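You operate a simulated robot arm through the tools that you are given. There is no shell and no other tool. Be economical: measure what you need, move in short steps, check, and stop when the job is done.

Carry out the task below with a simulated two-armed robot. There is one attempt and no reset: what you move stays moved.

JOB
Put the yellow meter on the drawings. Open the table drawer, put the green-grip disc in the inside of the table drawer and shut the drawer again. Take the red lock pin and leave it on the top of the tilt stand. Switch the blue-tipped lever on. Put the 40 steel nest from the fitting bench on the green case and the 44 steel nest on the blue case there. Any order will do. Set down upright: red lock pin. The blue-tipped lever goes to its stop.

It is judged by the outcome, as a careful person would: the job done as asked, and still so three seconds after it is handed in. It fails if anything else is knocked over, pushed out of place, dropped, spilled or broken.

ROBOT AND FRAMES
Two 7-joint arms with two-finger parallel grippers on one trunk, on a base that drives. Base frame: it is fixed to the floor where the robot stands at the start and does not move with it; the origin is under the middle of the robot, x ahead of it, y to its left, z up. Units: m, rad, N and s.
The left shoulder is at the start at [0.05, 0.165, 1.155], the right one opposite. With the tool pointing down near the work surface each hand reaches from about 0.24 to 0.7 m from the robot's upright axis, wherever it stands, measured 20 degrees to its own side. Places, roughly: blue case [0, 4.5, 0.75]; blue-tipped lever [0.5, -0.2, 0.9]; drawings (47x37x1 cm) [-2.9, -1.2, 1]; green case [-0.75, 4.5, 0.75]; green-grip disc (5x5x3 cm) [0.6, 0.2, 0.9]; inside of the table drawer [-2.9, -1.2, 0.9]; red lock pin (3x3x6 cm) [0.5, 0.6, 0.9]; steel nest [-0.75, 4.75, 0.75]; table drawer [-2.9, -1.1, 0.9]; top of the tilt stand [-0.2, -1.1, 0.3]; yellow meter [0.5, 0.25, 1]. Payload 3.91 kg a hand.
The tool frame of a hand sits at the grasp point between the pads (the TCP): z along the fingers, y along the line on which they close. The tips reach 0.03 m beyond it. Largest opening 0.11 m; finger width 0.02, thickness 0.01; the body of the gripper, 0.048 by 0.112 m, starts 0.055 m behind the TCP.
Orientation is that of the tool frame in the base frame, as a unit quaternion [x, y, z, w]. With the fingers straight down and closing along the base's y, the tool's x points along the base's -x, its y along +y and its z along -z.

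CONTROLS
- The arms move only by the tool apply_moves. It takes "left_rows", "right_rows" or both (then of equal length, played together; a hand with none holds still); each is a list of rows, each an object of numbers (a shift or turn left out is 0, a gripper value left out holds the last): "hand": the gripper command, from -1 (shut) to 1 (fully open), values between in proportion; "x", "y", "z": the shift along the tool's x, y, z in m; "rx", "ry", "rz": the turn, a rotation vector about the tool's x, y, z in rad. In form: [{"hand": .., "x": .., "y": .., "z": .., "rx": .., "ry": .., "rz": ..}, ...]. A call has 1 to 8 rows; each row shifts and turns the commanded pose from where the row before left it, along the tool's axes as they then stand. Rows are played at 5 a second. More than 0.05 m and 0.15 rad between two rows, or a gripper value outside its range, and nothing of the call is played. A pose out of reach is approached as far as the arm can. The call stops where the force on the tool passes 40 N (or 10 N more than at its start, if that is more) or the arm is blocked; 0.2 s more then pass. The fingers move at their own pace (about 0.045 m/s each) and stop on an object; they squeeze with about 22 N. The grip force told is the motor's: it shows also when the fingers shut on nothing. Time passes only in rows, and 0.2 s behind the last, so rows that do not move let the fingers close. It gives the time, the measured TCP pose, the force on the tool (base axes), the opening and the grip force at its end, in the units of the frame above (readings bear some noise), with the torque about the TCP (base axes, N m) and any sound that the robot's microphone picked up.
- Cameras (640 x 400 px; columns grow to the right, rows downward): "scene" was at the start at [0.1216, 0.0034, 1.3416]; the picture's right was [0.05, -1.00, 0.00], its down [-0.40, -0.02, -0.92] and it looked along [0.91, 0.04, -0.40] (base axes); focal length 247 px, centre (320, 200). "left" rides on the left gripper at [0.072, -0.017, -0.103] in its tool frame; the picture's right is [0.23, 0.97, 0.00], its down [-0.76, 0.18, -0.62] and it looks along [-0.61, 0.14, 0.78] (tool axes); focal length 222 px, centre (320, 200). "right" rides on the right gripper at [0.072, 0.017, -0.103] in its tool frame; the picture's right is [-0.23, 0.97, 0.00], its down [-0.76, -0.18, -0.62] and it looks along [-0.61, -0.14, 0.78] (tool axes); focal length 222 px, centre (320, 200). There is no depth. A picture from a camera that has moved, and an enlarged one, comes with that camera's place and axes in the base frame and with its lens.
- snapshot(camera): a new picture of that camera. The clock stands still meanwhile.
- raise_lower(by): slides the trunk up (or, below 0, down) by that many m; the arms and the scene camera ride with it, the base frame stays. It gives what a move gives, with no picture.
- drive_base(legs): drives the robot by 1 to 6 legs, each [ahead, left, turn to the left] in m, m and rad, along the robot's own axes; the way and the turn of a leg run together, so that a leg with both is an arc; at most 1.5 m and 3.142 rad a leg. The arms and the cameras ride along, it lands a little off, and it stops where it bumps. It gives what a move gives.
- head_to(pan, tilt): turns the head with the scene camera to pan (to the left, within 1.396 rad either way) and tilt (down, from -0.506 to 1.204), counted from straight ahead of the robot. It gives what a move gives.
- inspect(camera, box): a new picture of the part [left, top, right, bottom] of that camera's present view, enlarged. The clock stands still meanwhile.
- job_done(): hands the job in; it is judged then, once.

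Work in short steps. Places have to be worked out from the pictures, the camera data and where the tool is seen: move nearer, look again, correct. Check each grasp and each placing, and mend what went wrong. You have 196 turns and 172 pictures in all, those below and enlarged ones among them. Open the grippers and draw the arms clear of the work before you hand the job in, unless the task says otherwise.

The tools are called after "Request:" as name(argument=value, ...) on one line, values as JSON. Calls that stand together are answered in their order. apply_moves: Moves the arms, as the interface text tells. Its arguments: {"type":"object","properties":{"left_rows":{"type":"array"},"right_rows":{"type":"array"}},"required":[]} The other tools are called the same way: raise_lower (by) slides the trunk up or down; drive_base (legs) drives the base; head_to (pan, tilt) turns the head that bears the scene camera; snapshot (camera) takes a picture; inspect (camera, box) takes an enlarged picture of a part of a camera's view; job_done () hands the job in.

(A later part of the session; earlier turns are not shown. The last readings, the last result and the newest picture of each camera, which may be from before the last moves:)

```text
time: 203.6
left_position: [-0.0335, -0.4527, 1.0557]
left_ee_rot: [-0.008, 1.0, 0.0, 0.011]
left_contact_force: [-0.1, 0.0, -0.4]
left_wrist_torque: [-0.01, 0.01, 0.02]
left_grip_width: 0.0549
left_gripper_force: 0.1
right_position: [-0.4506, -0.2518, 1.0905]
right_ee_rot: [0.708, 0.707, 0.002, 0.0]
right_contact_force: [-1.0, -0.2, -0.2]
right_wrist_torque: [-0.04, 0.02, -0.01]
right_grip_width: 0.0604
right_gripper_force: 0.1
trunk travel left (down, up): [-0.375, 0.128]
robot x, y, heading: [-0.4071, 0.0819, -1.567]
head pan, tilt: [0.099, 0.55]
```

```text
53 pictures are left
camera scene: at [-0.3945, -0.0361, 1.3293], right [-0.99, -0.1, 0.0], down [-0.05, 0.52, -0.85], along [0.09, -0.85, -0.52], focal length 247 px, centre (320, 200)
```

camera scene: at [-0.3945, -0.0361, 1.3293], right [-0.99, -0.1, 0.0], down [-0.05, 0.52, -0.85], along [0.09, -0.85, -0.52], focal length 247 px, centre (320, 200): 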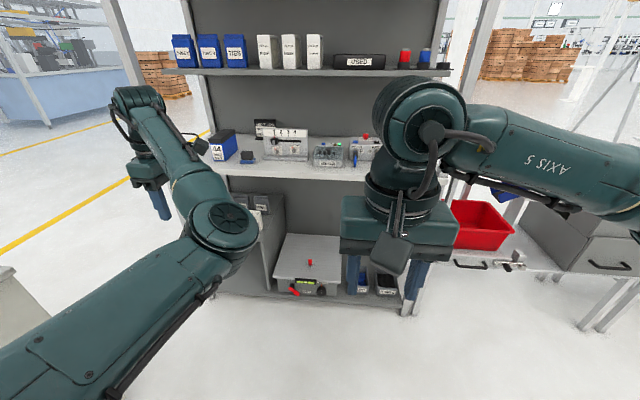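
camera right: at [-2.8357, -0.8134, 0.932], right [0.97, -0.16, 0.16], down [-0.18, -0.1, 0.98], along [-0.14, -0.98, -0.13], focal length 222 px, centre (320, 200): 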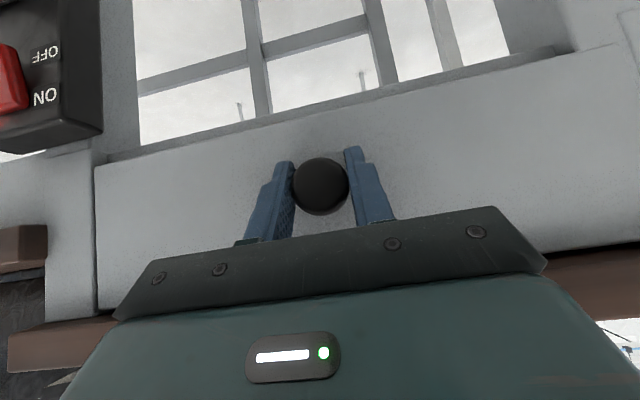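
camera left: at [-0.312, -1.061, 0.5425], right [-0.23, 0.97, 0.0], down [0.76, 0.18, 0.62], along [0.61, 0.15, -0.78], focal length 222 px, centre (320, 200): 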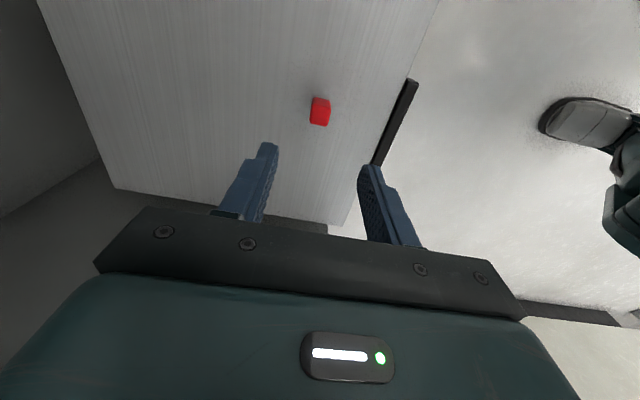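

Now turn the left hand back to its standard yaw and retract it.

Request:
apply_moves(left_rows=[{"ry": 0.022}, {"rz": 0.143}, {"rz": 0.143}, {"rz": 0.143}, {"rz": 0.143}, {"rz": 0.143}, {"rz": 0.143}, {"rz": 0.143}])

Request:
apply_moves(left_rows=[{"rz": 0.143}, {"rz": 0.143}, {"rz": 0.143}, {"rz": 0.143}, {"x": 0.04, "y": -0.03, "z": -0.01}, {"x": 0.04, "y": -0.03, "z": -0.01}, {"x": 0.04, "y": -0.03, "z": -0.01}, {"x": 0.04, "y": -0.03, "z": -0.01}])

Request:
snapshot(camera="scene")

```text
time: 205.4
left_position: [-0.0353, -0.4529, 1.0559]
left_ee_rot: [0.473, 0.881, -0.001, 0.0]
left_contact_force: [0.0, 0.2, 0.3]
left_wrist_torque: [0.0, -0.02, 0.0]
left_grip_width: 0.055
left_gripper_force: 0.0
right_position: [-0.4507, -0.2513, 1.0899]
right_ee_rot: [0.708, 0.706, 0.002, -0.001]
right_contact_force: [0.0, -0.3, -0.1]
right_wrist_torque: [-0.02, 0.0, 0.03]
right_grip_width: 0.0606
right_gripper_force: 0.1
trunk travel left (down, up): [-0.375, 0.128]
robot x, y, heading: [-0.4029, 0.083, -1.568]
head pan, tilt: [0.099, 0.55]
```

```text
refused: row 5 steps farther than a row can; nothing moved
```

```text
52 pictures are left
camera scene: at [-0.3945, -0.0363, 1.3293], right [-0.99, -0.1, 0.0], down [-0.05, 0.52, -0.85], along [0.09, -0.85, -0.52], focal length 247 px, centre (320, 200)
```

scene: 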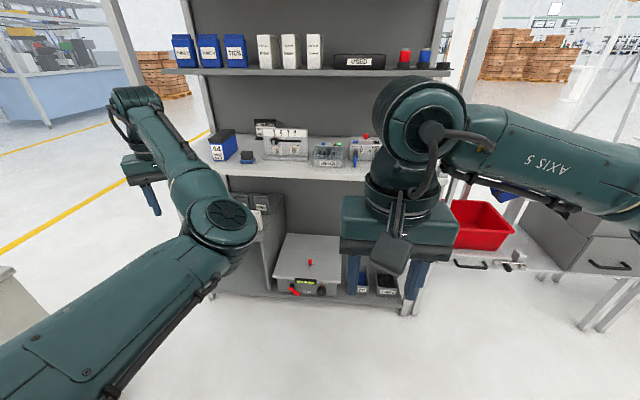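

Request:
apply_moves(left_rows=[{"rz": 0.143}, {"rz": 0.143}, {"rz": 0.143}, {"rz": 0.143}, {"x": 0.035, "y": -0.025, "z": -0.01}, {"x": 0.035, "y": -0.025, "z": -0.01}, {"x": 0.035, "y": -0.025, "z": -0.01}, {"x": 0.035, "y": -0.025, "z": -0.01}])

Request:
snapshot(camera="scene")

```text
time: 207.2
left_position: [-0.041, -0.3859, 1.0873]
left_ee_rot: [0.701, 0.713, 0.0, 0.0]
left_contact_force: [-0.6, 0.4, -0.2]
left_wrist_torque: [-0.02, 0.0, -0.03]
left_grip_width: 0.0549
left_gripper_force: 0.1
left hand out of reach, approached as far as the arm can: row 6, 7, 8
right_position: [-0.4514, -0.2518, 1.0902]
right_ee_rot: [0.707, 0.707, 0.002, 0.0]
right_contact_force: [1.1, 0.0, 1.0]
right_wrist_torque: [-0.03, 0.03, 0.0]
right_grip_width: 0.0606
right_gripper_force: 0.0
trunk travel left (down, up): [-0.375, 0.128]
robot x, y, heading: [-0.4037, 0.0828, -1.568]
head pan, tilt: [0.099, 0.55]
```

```text
51 pictures are left
camera scene: at [-0.3945, -0.0365, 1.3293], right [-0.99, -0.1, 0.0], down [-0.05, 0.52, -0.85], along [0.09, -0.85, -0.52], focal length 247 px, centre (320, 200)
```

scene: 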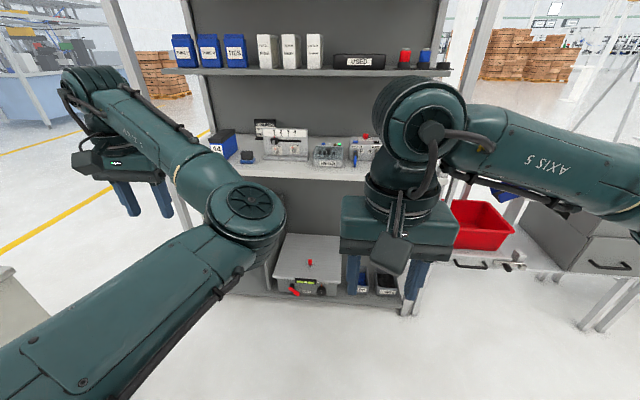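

The left arm is in an elbow-in posture but harmless; I'll do the nests with the right arm. Turn right by 180° to face the fitting bench and look.

Request:
drive_base(legs=[[0, 0, -3.14]])

Request:
head_to(pan=0, tilt=0.25)

Request:
snapshot(camera="scene")

```text
time: 214.6
left_position: [-0.7899, 0.5367, 1.0885]
left_ee_rot: [0.732, -0.681, -0.003, 0.001]
left_contact_force: [0.2, -4.2, -0.9]
left_wrist_torque: [0.22, 0.05, -0.12]
left_grip_width: 0.0552
left_gripper_force: 0.0
right_position: [-0.3692, 0.4176, 1.0896]
right_ee_rot: [0.719, -0.695, 0.0, 0.003]
right_contact_force: [-1.1, 0.4, 0.2]
right_wrist_torque: [-0.03, 0.02, -0.03]
right_grip_width: 0.0604
right_gripper_force: 0.2
trunk travel left (down, up): [-0.375, 0.128]
robot x, y, heading: [-0.4008, 0.0833, 1.614]
head pan, tilt: [0.099, 0.55]
stopped in leg 1: the robot was blocked; the commanded pose is now the measured one
```

```text
time: 215.4
left_position: [-0.7896, 0.5375, 1.0896]
left_ee_rot: [0.732, -0.681, -0.004, 0.002]
left_contact_force: [-3.1, -6.0, -1.4]
left_wrist_torque: [0.26, -0.17, -0.05]
left_grip_width: 0.055
left_gripper_force: 0.0
right_position: [-0.3685, 0.4182, 1.0914]
right_ee_rot: [0.719, -0.695, 0.0, 0.002]
right_contact_force: [0.7, 1.7, 0.4]
right_wrist_torque: [0.02, -0.01, 0.01]
right_grip_width: 0.0604
right_gripper_force: 0.0
trunk travel left (down, up): [-0.375, 0.128]
robot x, y, heading: [-0.4053, 0.0832, 1.611]
head pan, tilt: [0.0, 0.25]
```

```text
50 pictures are left
camera scene: at [-0.4089, 0.2041, 1.357], right [1.0, 0.04, 0.0], down [0.01, -0.25, -0.97], along [-0.04, 0.97, -0.25], focal length 247 px, centre (320, 200)
```

scene: 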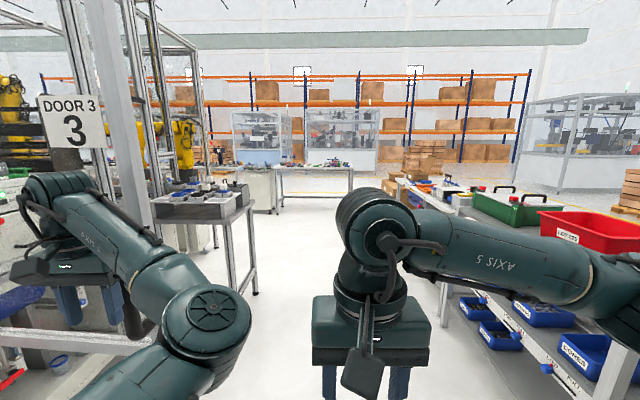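

The left hand just touched a guard post. Back off straight, then look.

Request:
drive_base(legs=[[-0.2, 0, 0]])

Request:
head_to(pan=0.6, tilt=0.35)

Request:
snapshot(camera="scene")

```text
time: 216.4
left_position: [-0.7912, 0.4974, 1.0907]
left_ee_rot: [0.735, -0.678, -0.008, 0.003]
left_contact_force: [-3.4, -1.9, 2.4]
left_wrist_torque: [0.29, -0.28, 0.19]
left_grip_width: 0.0551
left_gripper_force: 0.1
right_position: [-0.3665, 0.3785, 1.0904]
right_ee_rot: [0.718, -0.696, 0.001, 0.002]
right_contact_force: [-0.5, -0.5, 0.4]
right_wrist_torque: [0.01, -0.01, -0.01]
right_grip_width: 0.0607
right_gripper_force: 0.0
trunk travel left (down, up): [-0.375, 0.128]
robot x, y, heading: [-0.4024, 0.0466, 1.605]
head pan, tilt: [0.0, 0.25]
stopped in leg 1: the robot was blocked; the commanded pose is now the measured one
```

```text
time: 217.4
left_position: [-0.7908, 0.4984, 1.0893]
left_ee_rot: [0.735, -0.678, -0.007, 0.003]
left_contact_force: [-6.6, -0.1, 0.3]
left_wrist_torque: [0.05, -0.47, 0.32]
left_grip_width: 0.055
left_gripper_force: 0.0
right_position: [-0.3681, 0.3809, 1.0908]
right_ee_rot: [0.719, -0.695, 0.001, 0.003]
right_contact_force: [-0.3, -0.1, 0.9]
right_wrist_torque: [-0.02, 0.0, -0.01]
right_grip_width: 0.0606
right_gripper_force: 0.0
trunk travel left (down, up): [-0.375, 0.128]
robot x, y, heading: [-0.3999, 0.0459, 1.609]
head pan, tilt: [0.6, 0.351]
```

```text
49 pictures are left
camera scene: at [-0.4599, 0.1478, 1.3475], right [0.8, 0.59, 0.0], down [0.2, -0.28, -0.94], along [-0.56, 0.76, -0.34], focal length 247 px, centre (320, 200)
```

scene: 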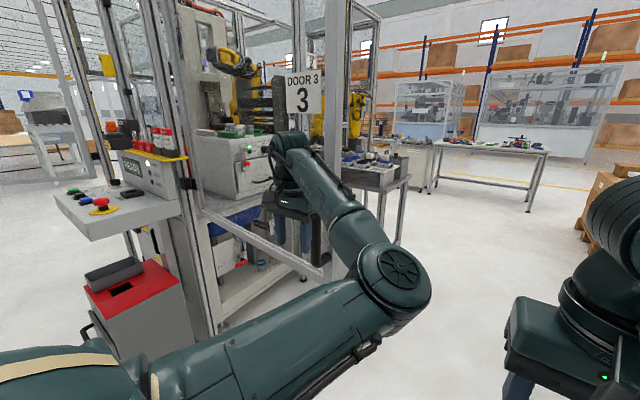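

Zoom on the left hand and the door frame to see how they touch.

Request:
inspect(camera="scene", box=[180, 90, 440, 320])

Request:
snapshot(camera="left")

```text
1.74 times, centred on (310, 205) of scene
camera zoom: at [-0.4599, 0.1478, 1.3475], right [0.8, 0.59, 0.0], down [0.2, -0.28, -0.94], along [-0.56, 0.76, -0.34], focal length 430 px, centre (337, 191)
```

zoom: 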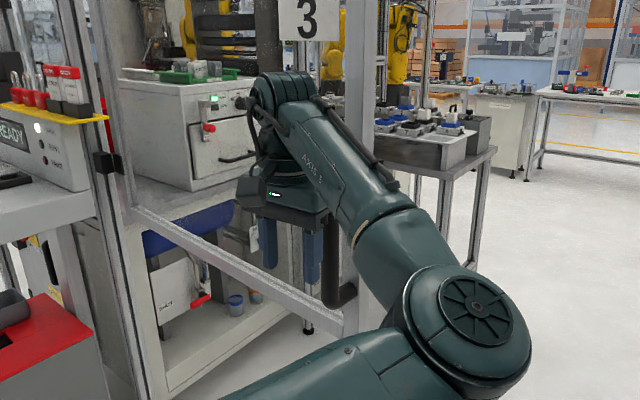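

```text
47 pictures are left
camera left: at [-0.7681, 0.4276, 1.1934], right [-0.95, -0.3, 0.01], down [-0.23, 0.74, 0.63], along [-0.2, 0.6, -0.78], focal length 222 px, centre (320, 200)
```

left: 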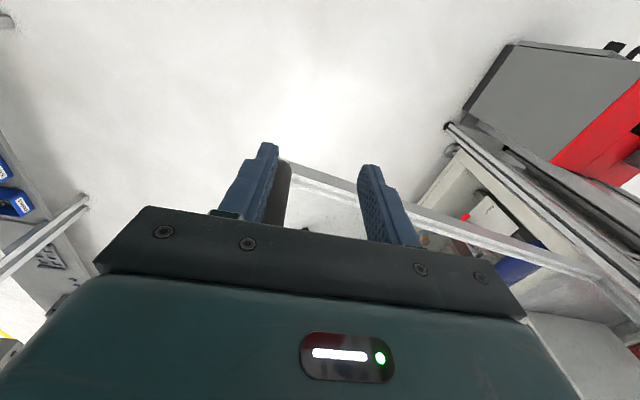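

The gripper's right side rests against the door handle's mount. Relieve: shift 2 cm to −x, then 3 cm toward the robot (−y), small steps.

Request:
apply_moves(left_rows=[{"y": 0.01}, {"y": 0.01}, {"x": 0.01}, {"x": 0.01}, {"x": 0.01}])

Request:
inspect(camera="scene", box=[230, 110, 390, 290])

```text
time: 218.6
left_position: [-0.8067, 0.4675, 1.0908]
left_ee_rot: [0.734, -0.679, -0.007, 0.002]
left_contact_force: [0.7, 0.3, 0.0]
left_wrist_torque: [-0.04, -0.01, 0.0]
left_grip_width: 0.0551
left_gripper_force: 0.0
right_position: [-0.3673, 0.3805, 1.0896]
right_ee_rot: [0.718, -0.696, 0.001, 0.003]
right_contact_force: [-0.4, 1.2, 0.2]
right_wrist_torque: [0.02, 0.01, 0.01]
right_grip_width: 0.0605
right_gripper_force: 0.0
trunk travel left (down, up): [-0.375, 0.128]
robot x, y, heading: [-0.4056, 0.0454, 1.607]
head pan, tilt: [0.6, 0.351]
```

```text
2.22 times, centred on (310, 200) of scene
camera zoom: at [-0.4589, 0.1478, 1.3476], right [0.8, 0.59, 0.0], down [0.2, -0.28, -0.94], along [-0.56, 0.76, -0.34], focal length 550 px, centre (342, 200)
```

zoom: 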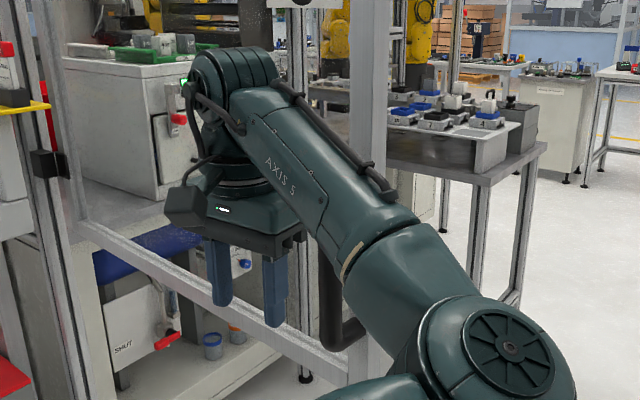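

Free of contact now. Drive back 0.25 m to move clear of the door.

Request:
drive_base(legs=[[-0.2, 0, 0]])

Request:
inspect(camera="scene", box=[150, 60, 450, 300])

```text
time: 220.2
left_position: [-0.7999, 0.2712, 1.0909]
left_ee_rot: [0.733, -0.68, -0.007, 0.003]
left_contact_force: [-0.1, -0.2, 0.4]
left_wrist_torque: [0.02, -0.03, -0.02]
left_grip_width: 0.0551
left_gripper_force: 0.1
right_position: [-0.3601, 0.1827, 1.0904]
right_ee_rot: [0.717, -0.697, 0.001, 0.002]
right_contact_force: [0.0, 0.1, -0.1]
right_wrist_torque: [0.02, 0.06, -0.01]
right_grip_width: 0.0607
right_gripper_force: 0.1
trunk travel left (down, up): [-0.375, 0.128]
robot x, y, heading: [-0.394, -0.1491, 1.608]
head pan, tilt: [0.6, 0.351]
```

```text
1.67 times, centred on (300, 180) of scene
camera zoom: at [-0.4518, -0.0496, 1.3476], right [0.81, 0.59, 0.0], down [0.2, -0.28, -0.94], along [-0.56, 0.76, -0.34], focal length 412 px, centre (353, 233)
```

zoom: 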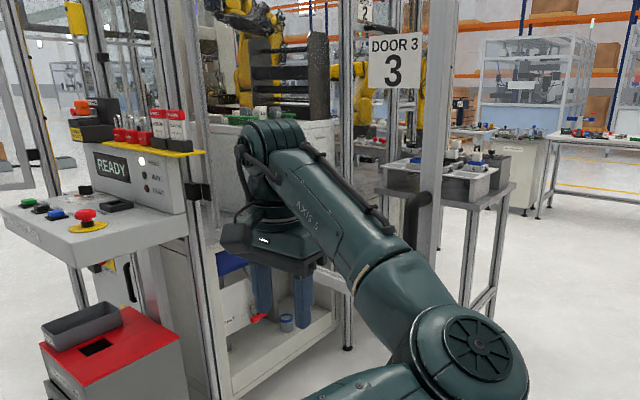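

The door stands where it was in my earlier views. Bring the left hand forward-inward so the robot is narrow for the corridor.

Request:
apply_moves(left_rows=[{"y": -0.035, "x": -0.03}, {"y": -0.035, "x": -0.03}, {"y": -0.035, "x": -0.03}, {"y": -0.035, "x": -0.03}, {"y": -0.035, "x": -0.03}])

Request:
drive_base(legs=[[0, -0.12, -0.037]])

Request:
head_to(pan=0, tilt=0.4)

Request:
snapshot(camera="scene")

```text
time: 221.3
left_position: [-0.6547, 0.4471, 1.0899]
left_ee_rot: [0.733, -0.68, -0.007, 0.002]
left_contact_force: [0.2, -0.1, 1.3]
left_wrist_torque: [-0.06, -0.01, -0.01]
left_grip_width: 0.0552
left_gripper_force: 0.0
left hand out of reach, approached as far as the arm can: row 1, 2, 3
right_position: [-0.3598, 0.1836, 1.0907]
right_ee_rot: [0.717, -0.697, 0.001, 0.002]
right_contact_force: [0.2, -0.3, 0.5]
right_wrist_torque: [-0.03, -0.02, 0.04]
right_grip_width: 0.0605
right_gripper_force: 0.2
trunk travel left (down, up): [-0.375, 0.128]
robot x, y, heading: [-0.3961, -0.1535, 1.606]
head pan, tilt: [0.6, 0.351]
```

```text
time: 223.1
left_position: [-0.5157, 0.458, 1.0902]
left_ee_rot: [0.721, -0.693, -0.007, 0.002]
left_contact_force: [0.6, -0.1, 0.4]
left_wrist_torque: [0.0, -0.01, 0.02]
left_grip_width: 0.055
left_gripper_force: 0.0
right_position: [-0.2288, 0.1833, 1.091]
right_ee_rot: [-0.705, 0.709, -0.001, -0.003]
right_contact_force: [1.0, 0.1, -0.9]
right_wrist_torque: [-0.02, -0.02, -0.02]
right_grip_width: 0.0604
right_gripper_force: 0.0
trunk travel left (down, up): [-0.375, 0.128]
robot x, y, heading: [-0.277, -0.1534, 1.569]
head pan, tilt: [0.6, 0.351]
```

```text
time: 224.1
left_position: [-0.5151, 0.4582, 1.0901]
left_ee_rot: [0.721, -0.693, -0.007, 0.003]
left_contact_force: [0.0, -0.2, -0.3]
left_wrist_torque: [0.0, 0.0, 0.01]
left_grip_width: 0.055
left_gripper_force: 0.0
right_position: [-0.2288, 0.1844, 1.0903]
right_ee_rot: [-0.705, 0.709, -0.001, -0.002]
right_contact_force: [-0.3, -0.1, -0.3]
right_wrist_torque: [0.01, -0.02, 0.0]
right_grip_width: 0.0604
right_gripper_force: 0.0
trunk travel left (down, up): [-0.375, 0.128]
robot x, y, heading: [-0.2768, -0.1535, 1.569]
head pan, tilt: [0.0, 0.4]
```

```text
44 pictures are left
camera scene: at [-0.2773, -0.0294, 1.343], right [1.0, 0.0, 0.0], down [0.0, -0.39, -0.92], along [0.0, 0.92, -0.39], focal length 247 px, centre (320, 200)
```

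scene: 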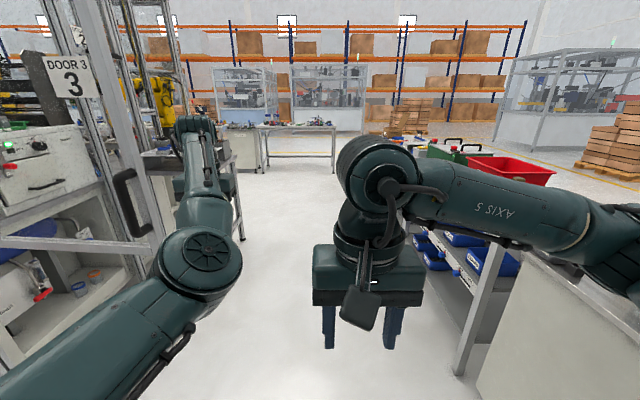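

Corridor is clear enough; shift 7 cm right and drive ahead 2.8 m toward the fitting bench.

Request:
drive_base(legs=[[0, -0.07, 0], [1.4, 0, 0], [1.4, 0, 0]])

Request:
snapshot(camera="scene")

```text
time: 238.3
left_position: [-0.4601, 3.2041, 1.0896]
left_ee_rot: [0.728, -0.686, -0.007, 0.003]
left_contact_force: [0.1, -0.2, 0.3]
left_wrist_torque: [0.03, -0.02, -0.01]
left_grip_width: 0.055
left_gripper_force: 0.0
right_position: [-0.1698, 2.9359, 1.0894]
right_ee_rot: [0.711, -0.703, 0.002, 0.003]
right_contact_force: [-0.4, -0.2, -0.1]
right_wrist_torque: [0.0, 0.02, 0.04]
right_grip_width: 0.0604
right_gripper_force: 0.0
trunk travel left (down, up): [-0.375, 0.128]
robot x, y, heading: [-0.213, 2.5998, 1.584]
head pan, tilt: [0.0, 0.4]
```

```text
43 pictures are left
camera scene: at [-0.2145, 2.7224, 1.343], right [1.0, 0.02, 0.0], down [0.01, -0.39, -0.92], along [-0.01, 0.92, -0.39], focal length 247 px, centre (320, 200)
```

scene: 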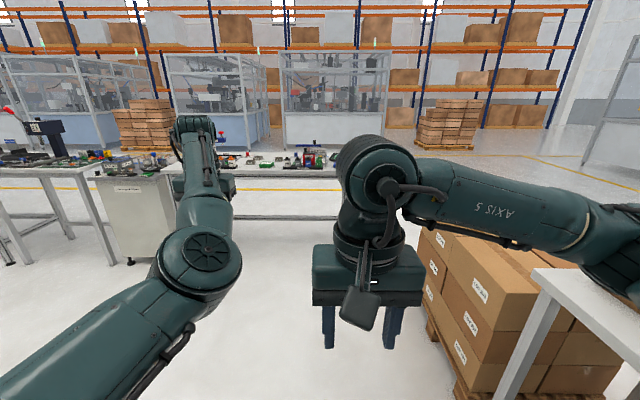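

Zoom on the fitting bench.

Request:
inspect(camera="scene", box=[80, 130, 360, 200])

```text
2.29 times, centred on (220, 165) of scene
camera zoom: at [-0.2145, 2.7224, 1.343], right [1.0, 0.02, 0.0], down [0.01, -0.39, -0.92], along [-0.01, 0.92, -0.39], focal length 566 px, centre (549, 280)
```

zoom: 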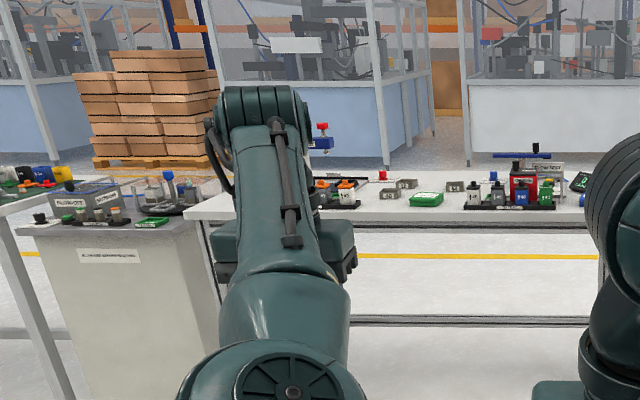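

Green case and several grey nests visible. Drive closer (0.9 m ahead, 0.35 m left).

Request:
drive_base(legs=[[0, 0.35, -0.013], [0.9, 0, 0]])

Request:
snapshot(camera="scene")

```text
time: 246.3
left_position: [-0.7904, 4.1215, 1.0887]
left_ee_rot: [0.718, -0.696, -0.007, 0.002]
left_contact_force: [-0.1, -0.2, -0.6]
left_wrist_torque: [-0.02, 0.02, 0.01]
left_grip_width: 0.0553
left_gripper_force: 0.0
right_position: [-0.506, 3.8454, 1.0901]
right_ee_rot: [-0.701, 0.713, -0.001, -0.003]
right_contact_force: [0.2, 1.2, -1.9]
right_wrist_torque: [0.01, -0.02, 0.03]
right_grip_width: 0.0604
right_gripper_force: 0.0
trunk travel left (down, up): [-0.375, 0.128]
robot x, y, heading: [-0.5602, 3.513, 1.561]
head pan, tilt: [0.0, 0.4]
```

```text
41 pictures are left
camera scene: at [-0.5561, 3.633, 1.343], right [1.0, -0.01, 0.0], down [0.0, -0.39, -0.92], along [0.01, 0.92, -0.39], focal length 247 px, centre (320, 200)
```

scene: 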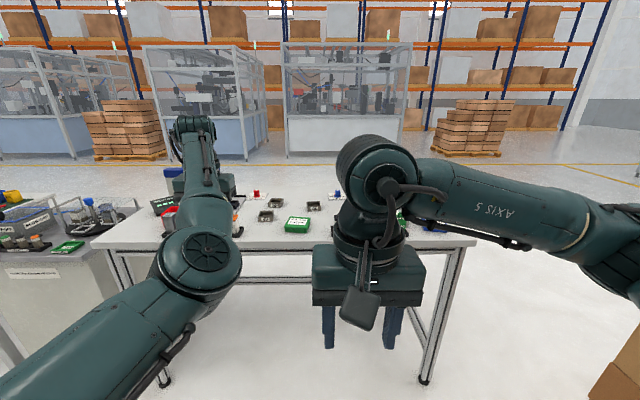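

Bench top is z≈0.86, front edge y≈4.36; green case ≈[-0.64,4.50]. Raise the left hand, shift the right one aside for a better view.

Request:
apply_moves(left_rows=[{"z": -0.04}, {"z": -0.04}, {"z": -0.04}, {"z": -0.04}, {}], right_rows=[{"y": -0.04, "hand": 0.5}, {"y": -0.04}, {"y": -0.04}, {"y": -0.04}, {"y": -0.04}])

Request:
drive_base(legs=[[0.25, 0, 0.01]])

Request:
head_to(pan=0, tilt=0.6)

Request:
snapshot(camera="scene")

```text
time: 247.5
left_position: [-0.7889, 4.1105, 1.2401]
left_ee_rot: [0.718, -0.696, -0.009, 0.002]
left_contact_force: [-0.4, -0.6, 0.7]
left_wrist_torque: [-0.01, -0.02, 0.0]
left_grip_width: 0.0549
left_gripper_force: 0.1
left hand out of reach, approached as far as the arm can: row 4
right_position: [-0.3051, 3.8406, 1.0892]
right_ee_rot: [-0.702, 0.713, -0.001, -0.002]
right_contact_force: [-0.6, 0.7, -0.3]
right_wrist_torque: [-0.01, 0.02, -0.02]
right_grip_width: 0.0827
right_gripper_force: 0.1
trunk travel left (down, up): [-0.375, 0.128]
robot x, y, heading: [-0.5581, 3.5119, 1.56]
head pan, tilt: [0.0, 0.4]
```

```text
time: 249.3
left_position: [-0.795, 4.3537, 1.2391]
left_ee_rot: [0.723, -0.691, -0.007, 0.003]
left_contact_force: [-0.4, 0.3, -0.1]
left_wrist_torque: [-0.02, 0.04, -0.02]
left_grip_width: 0.0551
left_gripper_force: 0.1
right_position: [-0.3079, 4.0892, 1.0884]
right_ee_rot: [-0.707, 0.708, -0.001, -0.003]
right_contact_force: [-0.4, 0.7, 0.6]
right_wrist_torque: [0.0, 0.02, 0.0]
right_grip_width: 0.0823
right_gripper_force: 0.1
trunk travel left (down, up): [-0.375, 0.128]
robot x, y, heading: [-0.5563, 3.7541, 1.571]
head pan, tilt: [0.0, 0.4]
```

```text
time: 250.1
left_position: [-0.7956, 4.3525, 1.2392]
left_ee_rot: [0.722, -0.692, -0.007, 0.002]
left_contact_force: [0.6, -0.8, 0.2]
left_wrist_torque: [0.01, -0.01, 0.03]
left_grip_width: 0.0547
left_gripper_force: 0.1
right_position: [-0.3095, 4.0881, 1.0898]
right_ee_rot: [-0.706, 0.709, -0.001, -0.003]
right_contact_force: [-0.8, 0.1, 0.7]
right_wrist_torque: [-0.02, 0.02, 0.01]
right_grip_width: 0.0824
right_gripper_force: 0.0
trunk travel left (down, up): [-0.375, 0.128]
robot x, y, heading: [-0.5559, 3.7541, 1.571]
head pan, tilt: [0.0, 0.6]
```

```text
40 pictures are left
camera scene: at [-0.5567, 3.8735, 1.3248], right [1.0, 0.0, 0.0], down [0.0, -0.56, -0.83], along [0.0, 0.83, -0.56], focal length 247 px, centre (320, 200)
```

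scene: 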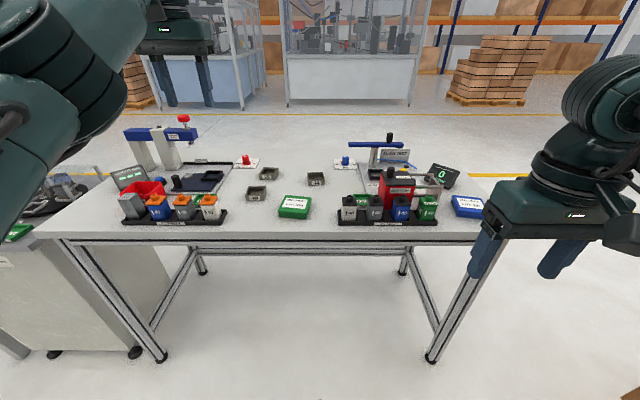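

Excellent view. Enlarge nests and cases.

Request:
inspect(camera="scene", box=[230, 155, 350, 230])

Request:
inspect(camera="scene", box=[330, 140, 490, 240])

```text
5.33 times, centred on (290, 192) of scene
camera zoom: at [-0.5567, 3.8735, 1.3248], right [1.0, 0.0, 0.0], down [0.0, -0.56, -0.83], along [0.0, 0.83, -0.56], focal length 1319 px, centre (480, 240)
```

zoom: 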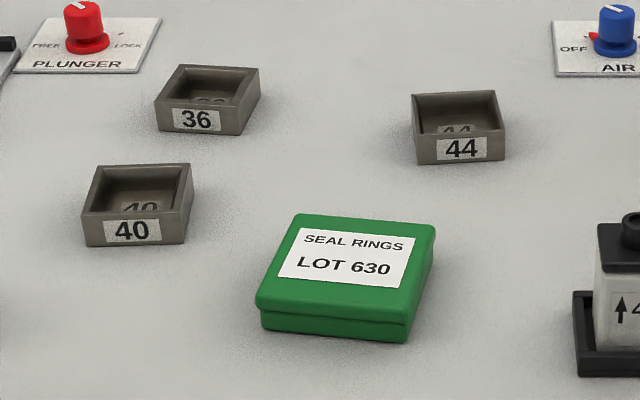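

```text
4.00 times, centred on (410, 190) of scene
camera zoom: at [-0.5567, 3.8735, 1.3248], right [1.0, 0.0, 0.0], down [0.0, -0.56, -0.83], along [0.0, 0.83, -0.56], focal length 990 px, centre (-40, 240)
```

zoom: 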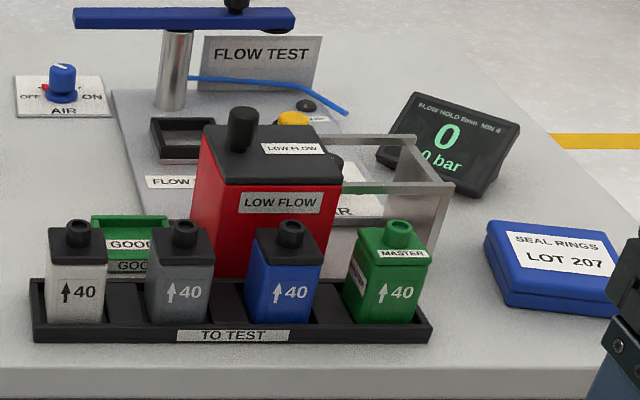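

Nests 40 at ≈[-0.77,4.58], 44 at ≈[-0.57,4.665]; green case ≈[-0.63,4.49], blue case ≈[-0.09,4.49]. Drive to x≈-0.75, y≈3.97.

Request:
drive_base(legs=[[0, 0.18, 0], [0.21, 0, 0]])

Request:
snapshot(camera="scene")

```text
time: 253.5
left_position: [-0.9774, 4.5635, 1.2383]
left_ee_rot: [0.721, -0.693, -0.007, 0.003]
left_contact_force: [-0.1, -1.1, 0.6]
left_wrist_torque: [-0.02, -0.01, 0.06]
left_grip_width: 0.0551
left_gripper_force: 0.0
right_position: [-0.4909, 4.299, 1.0887]
right_ee_rot: [-0.705, 0.709, -0.001, -0.002]
right_contact_force: [-0.2, 0.7, 0.3]
right_wrist_torque: [0.0, -0.01, 0.01]
right_grip_width: 0.0827
right_gripper_force: 0.0
trunk travel left (down, up): [-0.375, 0.128]
robot x, y, heading: [-0.7418, 3.9646, 1.566]
head pan, tilt: [0.0, 0.6]
```

```text
37 pictures are left
camera scene: at [-0.7395, 4.0847, 1.3247], right [1.0, 0.0, 0.0], down [0.0, -0.57, -0.82], along [0.0, 0.82, -0.57], focal length 247 px, centre (320, 200)
```

scene: 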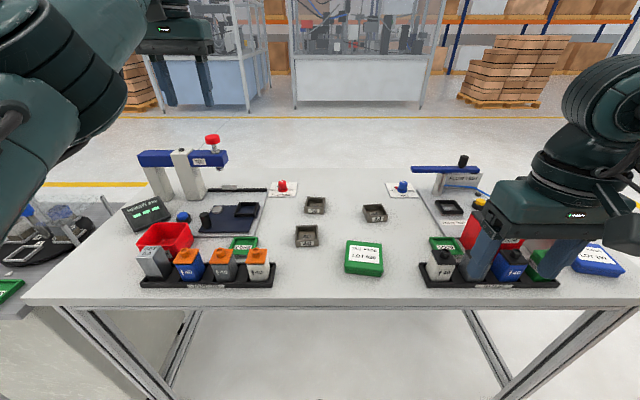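

Refined: nest 40 ≈[-0.777,4.57,rim 0.876], green case top ≈[-0.634,4.49,0.877], 44 ≈[-0.57,4.69]. Move the right hand over nest 40.

Request:
apply_moves(right_rows=[{"hand": 0.65, "x": -0.033, "y": 0.035}, {"x": -0.033, "y": 0.035}, {"x": -0.033, "y": 0.035}, {"x": -0.033, "y": 0.035}, {"x": -0.033, "y": 0.035}, {"x": -0.033, "y": 0.035}, {"x": -0.033, "y": 0.035}, {"x": -0.033, "y": 0.035}])

Request:
snapshot(camera="right")

```text
time: 255.3
left_position: [-0.9802, 4.5628, 1.2387]
left_ee_rot: [0.723, -0.69, -0.007, 0.001]
left_contact_force: [-1.1, 0.0, -0.5]
left_wrist_torque: [0.0, -0.08, 0.0]
left_grip_width: 0.0548
left_gripper_force: 0.0
right_position: [-0.7679, 4.5564, 1.0899]
right_ee_rot: [-0.706, 0.708, 0.0, -0.001]
right_contact_force: [-0.2, 0.4, 0.1]
right_wrist_torque: [-0.01, 0.04, 0.01]
right_grip_width: 0.0906
right_gripper_force: 0.1
right hand out of reach, approached as far as the arm can: row 8
trunk travel left (down, up): [-0.375, 0.128]
robot x, y, heading: [-0.7374, 3.965, 1.573]
head pan, tilt: [0.0, 0.6]
```

```text
36 pictures are left
camera right: at [-0.786, 4.4861, 1.1931], right [-0.97, 0.23, 0.0], down [0.18, 0.76, 0.62], along [0.14, 0.61, -0.78], focal length 222 px, centre (320, 200)
```

right: 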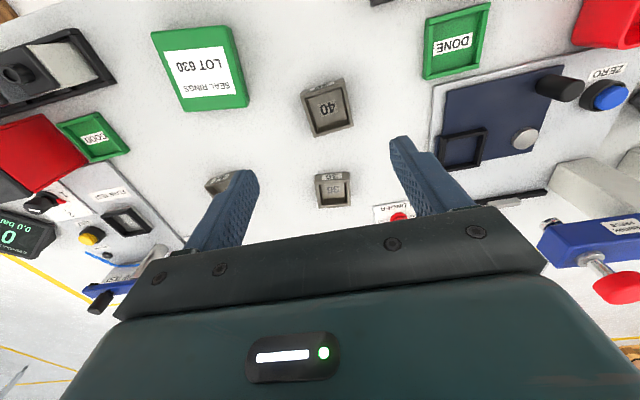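

Nest 40 centre ≈[-0.776,4.582]. The right arm is at its limit crossing centre, so strafe 0.13 m left, then align over it.

Request:
drive_base(legs=[[0, 0.13, 0]])

Request:
apply_moves(right_rows=[{"y": -0.035}, {"y": -0.035}, {"y": -0.035, "x": -0.01}, {"z": 0.03, "x": -0.01}, {"z": 0.03}])

Request:
snapshot(camera="right")

```text
time: 257.1
left_position: [-1.1061, 4.5641, 1.2384]
left_ee_rot: [0.72, -0.694, -0.008, 0.002]
left_contact_force: [-0.4, -0.5, 0.1]
left_wrist_torque: [0.02, 0.02, 0.01]
left_grip_width: 0.055
left_gripper_force: 0.0
right_position: [-0.8944, 4.5571, 1.09]
right_ee_rot: [-0.705, 0.709, -0.001, -0.001]
right_contact_force: [-0.5, -0.1, 0.3]
right_wrist_torque: [0.0, -0.02, 0.0]
right_grip_width: 0.0907
right_gripper_force: 0.0
trunk travel left (down, up): [-0.375, 0.128]
robot x, y, heading: [-0.8674, 3.966, 1.568]
head pan, tilt: [0.0, 0.6]
```

```text
time: 258.3
left_position: [-1.1052, 4.5629, 1.2388]
left_ee_rot: [0.72, -0.693, -0.008, 0.003]
left_contact_force: [0.2, 0.8, 0.4]
left_wrist_torque: [-0.01, -0.01, -0.02]
left_grip_width: 0.055
left_gripper_force: 0.1
right_position: [-0.7878, 4.5755, 1.0286]
right_ee_rot: [-0.704, 0.71, 0.0, -0.003]
right_contact_force: [-1.4, -0.2, 0.1]
right_wrist_torque: [0.0, 0.03, 0.0]
right_grip_width: 0.0906
right_gripper_force: 0.0
trunk travel left (down, up): [-0.375, 0.128]
robot x, y, heading: [-0.8673, 3.966, 1.57]
head pan, tilt: [0.0, 0.6]
```

```text
35 pictures are left
camera right: at [-0.8053, 4.5053, 1.1322], right [-0.97, 0.23, 0.0], down [0.19, 0.76, 0.62], along [0.14, 0.6, -0.79], focal length 222 px, centre (320, 200)
```

right: 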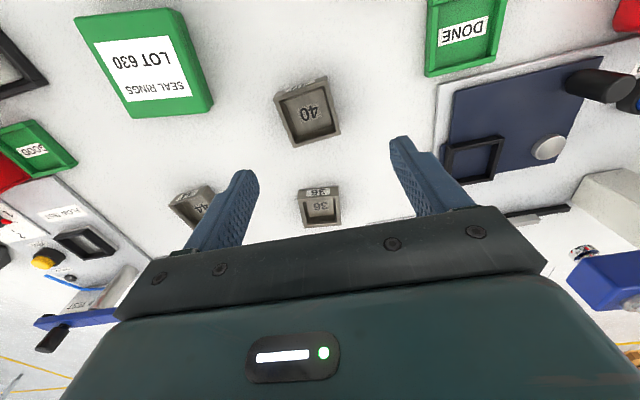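

Align and descend around nest 40.

Request:
apply_moves(right_rows=[{"x": -0.004, "y": -0.013, "z": 0.03}, {"z": 0.04}, {"z": 0.03}, {"z": 0.02}, {"z": 0.01}, {"z": 0.006}])

Request:
snapshot(camera="right")

```text
time: 259.7
left_position: [-1.1043, 4.5644, 1.2388]
left_ee_rot: [0.72, -0.693, -0.008, 0.003]
left_contact_force: [0.1, -0.3, 0.8]
left_wrist_torque: [0.0, -0.02, -0.01]
left_grip_width: 0.0552
left_gripper_force: 0.1
right_position: [-0.7759, 4.5798, 0.8922]
right_ee_rot: [-0.705, 0.709, 0.0, -0.002]
right_contact_force: [0.0, 0.0, 0.4]
right_wrist_torque: [0.01, 0.02, 0.02]
right_grip_width: 0.0907
right_gripper_force: 0.1
trunk travel left (down, up): [-0.375, 0.128]
robot x, y, heading: [-0.8688, 3.9665, 1.566]
head pan, tilt: [0.0, 0.6]
```

```text
34 pictures are left
camera right: at [-0.7937, 4.5089, 0.9957], right [-0.97, 0.23, 0.0], down [0.19, 0.76, 0.62], along [0.14, 0.6, -0.78], focal length 222 px, centre (320, 200)
```

right: 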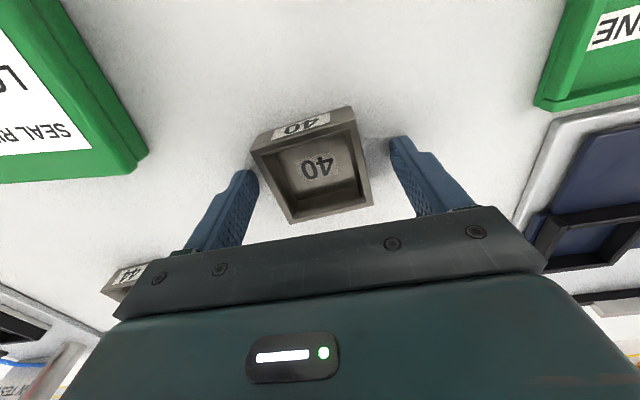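

Nest 40 sits between the fingers. Lower 3 mm, close, lift.

Request:
apply_moves(right_rows=[{"z": 0.003}, {"hand": -1}, {}, {}, {"z": -0.015}, {"z": -0.03}, {"z": -0.04}])

Request:
snapshot(camera="right")

```text
time: 261.3
left_position: [-1.1052, 4.5645, 1.239]
left_ee_rot: [0.72, -0.693, -0.008, 0.002]
left_contact_force: [0.0, -0.2, 0.0]
left_wrist_torque: [0.0, 0.01, -0.03]
left_grip_width: 0.055
left_gripper_force: 0.0
right_position: [-0.7769, 4.5817, 0.974]
right_ee_rot: [-0.704, 0.71, 0.0, -0.003]
right_contact_force: [0.4, -0.8, -3.3]
right_wrist_torque: [0.0, 0.02, 0.04]
right_grip_width: 0.0601
right_gripper_force: 22.1
trunk travel left (down, up): [-0.375, 0.128]
robot x, y, heading: [-0.8711, 3.968, 1.564]
head pan, tilt: [0.0, 0.6]
```

```text
33 pictures are left
camera right: at [-0.7943, 4.5113, 1.0775], right [-0.97, 0.23, 0.0], down [0.19, 0.76, 0.62], along [0.14, 0.6, -0.79], focal length 222 px, centre (320, 200)
```

right: 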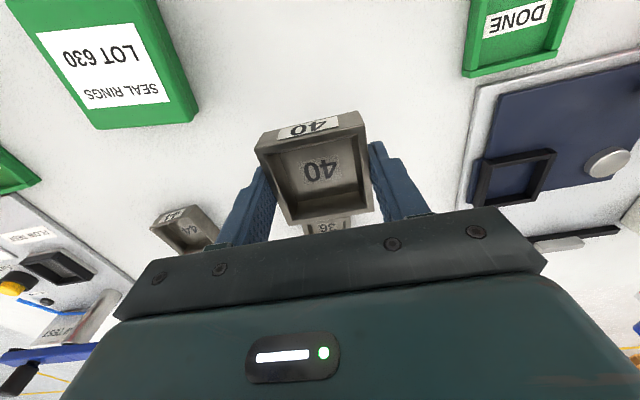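

Nest 40 is held. Carry it over the green case (≈[-0.637,4.493]).

Request:
apply_moves(right_rows=[{"x": 0.022, "y": -0.035}, {"x": 0.022, "y": -0.035}, {"x": 0.022, "y": -0.035}, {"x": 0.022, "y": -0.035}, {}])

Request:
snapshot(camera="right")

Request:
inspect(camera="scene", box=[300, 180, 480, 310])

```text
time: 262.5
left_position: [-1.1051, 4.5646, 1.2378]
left_ee_rot: [0.72, -0.694, -0.007, 0.003]
left_contact_force: [0.2, -0.2, -1.0]
left_wrist_torque: [-0.01, 0.04, -0.01]
left_grip_width: 0.0551
left_gripper_force: 0.1
right_position: [-0.637, 4.4898, 0.9745]
right_ee_rot: [-0.705, 0.709, -0.001, -0.003]
right_contact_force: [-0.3, 0.1, -3.5]
right_wrist_torque: [-0.04, 0.0, -0.02]
right_grip_width: 0.06
right_gripper_force: 21.8
trunk travel left (down, up): [-0.375, 0.128]
robot x, y, heading: [-0.8691, 3.9665, 1.565]
head pan, tilt: [0.0, 0.6]
```

```text
32 pictures are left
camera right: at [-0.6548, 4.42, 1.0769], right [-0.97, 0.23, 0.0], down [0.18, 0.76, 0.62], along [0.14, 0.6, -0.79], focal length 222 px, centre (320, 200)
```

right: 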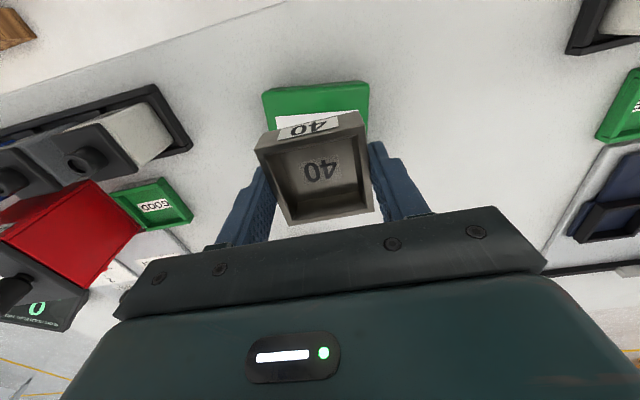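

```text
3.08 times, centred on (390, 245) of scene
camera zoom: at [-0.869, 4.0847, 1.3247], right [1.0, 0.0, 0.0], down [0.0, -0.57, -0.82], along [0.0, 0.82, -0.57], focal length 761 px, centre (105, 62)
```

zoom: 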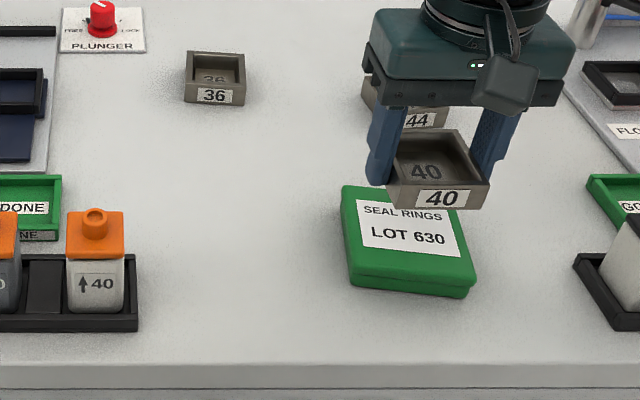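

Well placed; shift 8 mm forward and lower.

Request:
apply_moves(right_rows=[{"x": -0.008, "y": 0.002, "z": 0.02}, {"z": 0.02}, {"z": 0.008}, {"z": 0.005}, {"z": 0.004}])

Request:
inspect(camera="scene", box=[370, 200, 480, 290])

```text
time: 263.7
left_position: [-1.1046, 4.5665, 1.2389]
left_ee_rot: [0.721, -0.693, -0.008, 0.003]
left_contact_force: [-0.7, 0.6, -0.6]
left_wrist_torque: [0.0, 0.01, -0.01]
left_grip_width: 0.0549
left_gripper_force: 0.1
right_position: [-0.6392, 4.4979, 0.917]
right_ee_rot: [-0.705, 0.71, 0.0, -0.002]
right_contact_force: [-0.7, 0.4, -3.2]
right_wrist_torque: [-0.01, 0.05, 0.0]
right_grip_width: 0.0599
right_gripper_force: 21.8
trunk travel left (down, up): [-0.375, 0.128]
robot x, y, heading: [-0.8664, 3.9699, 1.569]
head pan, tilt: [0.0, 0.6]
```

```text
4.44 times, centred on (425, 245) of scene
camera zoom: at [-0.8686, 4.0845, 1.3247], right [1.0, 0.0, 0.0], down [0.0, -0.57, -0.82], along [0.0, 0.82, -0.57], focal length 1100 px, centre (-147, 0)
```

zoom: 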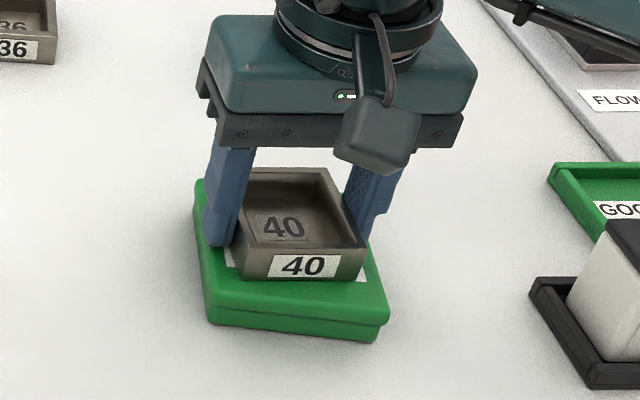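

Request:
apply_moves(right_rows=[{"z": 0.003}, {"z": 0.003}, {"z": 0.002}])

```text
time: 264.7
left_position: [-1.1052, 4.563, 1.2389]
left_ee_rot: [0.72, -0.693, -0.008, 0.002]
left_contact_force: [0.2, -0.4, -0.1]
left_wrist_torque: [-0.02, 0.05, 0.0]
left_grip_width: 0.055
left_gripper_force: 0.1
right_position: [-0.6403, 4.5009, 0.9163]
right_ee_rot: [-0.704, 0.71, 0.004, 0.001]
right_contact_force: [0.7, -3.6, 15.9]
right_wrist_torque: [-0.39, -0.59, -0.12]
right_grip_width: 0.0599
right_gripper_force: 22.2
trunk travel left (down, up): [-0.375, 0.128]
robot x, y, heading: [-0.8704, 3.9687, 1.568]
head pan, tilt: [0.0, 0.6]
stopped in row 3 (right hand): the force on the tool passed its limit at 41 N (the readings are from after the stop); the commanded pose is now the measured one
```

Contact. Ease up slightly, open and lift away.

Request:
apply_moves(right_rows=[{"z": -0.0015}, {"hand": 0.3}, {"hand": 0.4}, {}, {"z": -0.03}, {"z": -0.04}, {"z": -0.04}])

Request:
inspect(camera="scene", box=[340, 180, 480, 290])

```text
time: 266.3
left_position: [-1.1049, 4.5635, 1.239]
left_ee_rot: [0.721, -0.693, -0.007, 0.003]
left_contact_force: [-0.2, -0.9, -0.6]
left_wrist_torque: [0.0, 0.02, -0.01]
left_grip_width: 0.0547
left_gripper_force: 0.0
right_position: [-0.6386, 4.4982, 1.0259]
right_ee_rot: [-0.703, 0.711, 0.001, 0.0]
right_contact_force: [0.6, -0.2, 1.6]
right_wrist_torque: [-0.02, -0.02, 0.01]
right_grip_width: 0.0769
right_gripper_force: 0.1
trunk travel left (down, up): [-0.375, 0.128]
robot x, y, heading: [-0.8719, 3.9693, 1.574]
head pan, tilt: [0.0, 0.6]
```

```text
3.64 times, centred on (410, 235) of scene
camera zoom: at [-0.8689, 4.0838, 1.3248], right [1.0, 0.0, 0.0], down [0.0, -0.56, -0.83], along [0.0, 0.83, -0.56], focal length 900 px, centre (-7, 73)
```

zoom: 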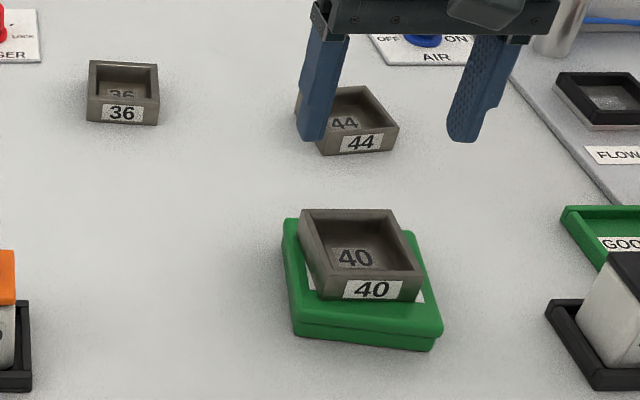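

Nest 40 is on the green case. For 44 (≈[-0.573,4.685]) move 6 cm right and 6.5 cm closer.

Request:
drive_base(legs=[[0.065, -0.06, 0]])

Request:
apply_moves(right_rows=[{"hand": 0.65, "x": -0.03}, {"x": -0.03}, {"x": -0.03}, {"x": -0.02}])

Request:
snapshot(camera="right")

```text
time: 267.5
left_position: [-1.0445, 4.6295, 1.2393]
left_ee_rot: [0.721, -0.693, -0.008, 0.003]
left_contact_force: [1.1, 0.6, -0.2]
left_wrist_torque: [0.01, -0.01, -0.01]
left_grip_width: 0.0552
left_gripper_force: 0.1
right_position: [-0.5767, 4.5658, 1.0252]
right_ee_rot: [-0.705, 0.71, 0.002, 0.0]
right_contact_force: [0.3, 0.4, 0.3]
right_wrist_torque: [0.0, 0.04, -0.01]
right_grip_width: 0.0771
right_gripper_force: 0.0
trunk travel left (down, up): [-0.375, 0.128]
robot x, y, heading: [-0.8098, 4.0336, 1.57]
head pan, tilt: [0.0, 0.6]
```

```text
time: 268.5
left_position: [-1.0466, 4.6291, 1.2384]
left_ee_rot: [0.721, -0.693, -0.008, 0.003]
left_contact_force: [0.6, 1.5, -0.3]
left_wrist_torque: [0.0, 0.02, 0.0]
left_grip_width: 0.0552
left_gripper_force: 0.1
right_position: [-0.5767, 4.6763, 1.0259]
right_ee_rot: [-0.703, 0.711, 0.003, 0.0]
right_contact_force: [0.5, -0.5, 1.2]
right_wrist_torque: [0.03, 0.03, -0.01]
right_grip_width: 0.0911
right_gripper_force: 0.0
trunk travel left (down, up): [-0.375, 0.128]
robot x, y, heading: [-0.806, 4.0357, 1.571]
head pan, tilt: [0.0, 0.6]
```

```text
28 pictures are left
camera right: at [-0.5951, 4.6048, 1.1294], right [-0.97, 0.24, 0.0], down [0.19, 0.76, 0.63], along [0.14, 0.61, -0.78], focal length 222 px, centre (320, 200)
```

right: 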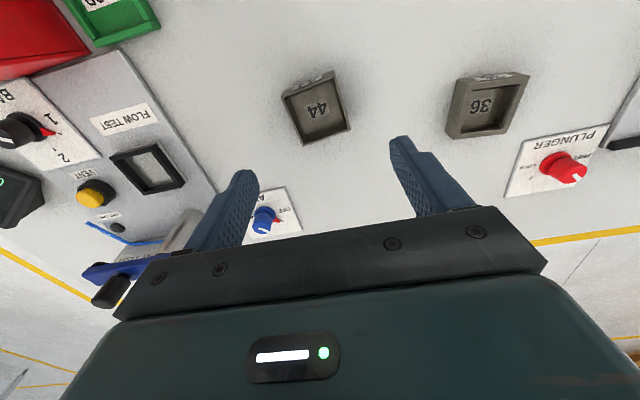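

Hand is right above nest 44. Descend, close, lift.

Request:
apply_moves(right_rows=[{"z": 0.04, "x": -0.002}, {"z": 0.04}, {"z": 0.03}, {"z": 0.02}, {"z": 0.006}])

Request:
snapshot(camera="right")

```text
time: 269.7
left_position: [-1.046, 4.6286, 1.2385]
left_ee_rot: [0.721, -0.693, -0.008, 0.003]
left_contact_force: [-0.8, 0.2, 0.0]
left_wrist_torque: [0.02, 0.02, -0.02]
left_grip_width: 0.055
left_gripper_force: 0.1
right_position: [-0.5768, 4.677, 0.8913]
right_ee_rot: [-0.704, 0.71, 0.003, 0.001]
right_contact_force: [-0.5, 0.0, 2.5]
right_wrist_torque: [-0.05, -0.13, 0.01]
right_grip_width: 0.0908
right_gripper_force: 0.2
trunk travel left (down, up): [-0.375, 0.128]
robot x, y, heading: [-0.8102, 4.0339, 1.565]
head pan, tilt: [0.0, 0.6]
```

```text
27 pictures are left
camera right: at [-0.5943, 4.6067, 0.9928], right [-0.97, 0.24, 0.0], down [0.19, 0.76, 0.63], along [0.14, 0.61, -0.78], focal length 222 px, centre (320, 200)
```

right: 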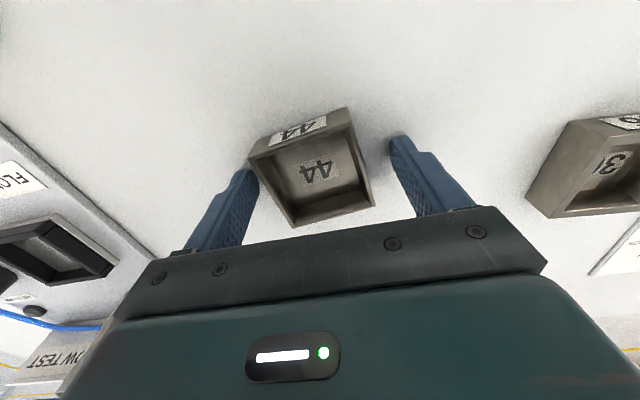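

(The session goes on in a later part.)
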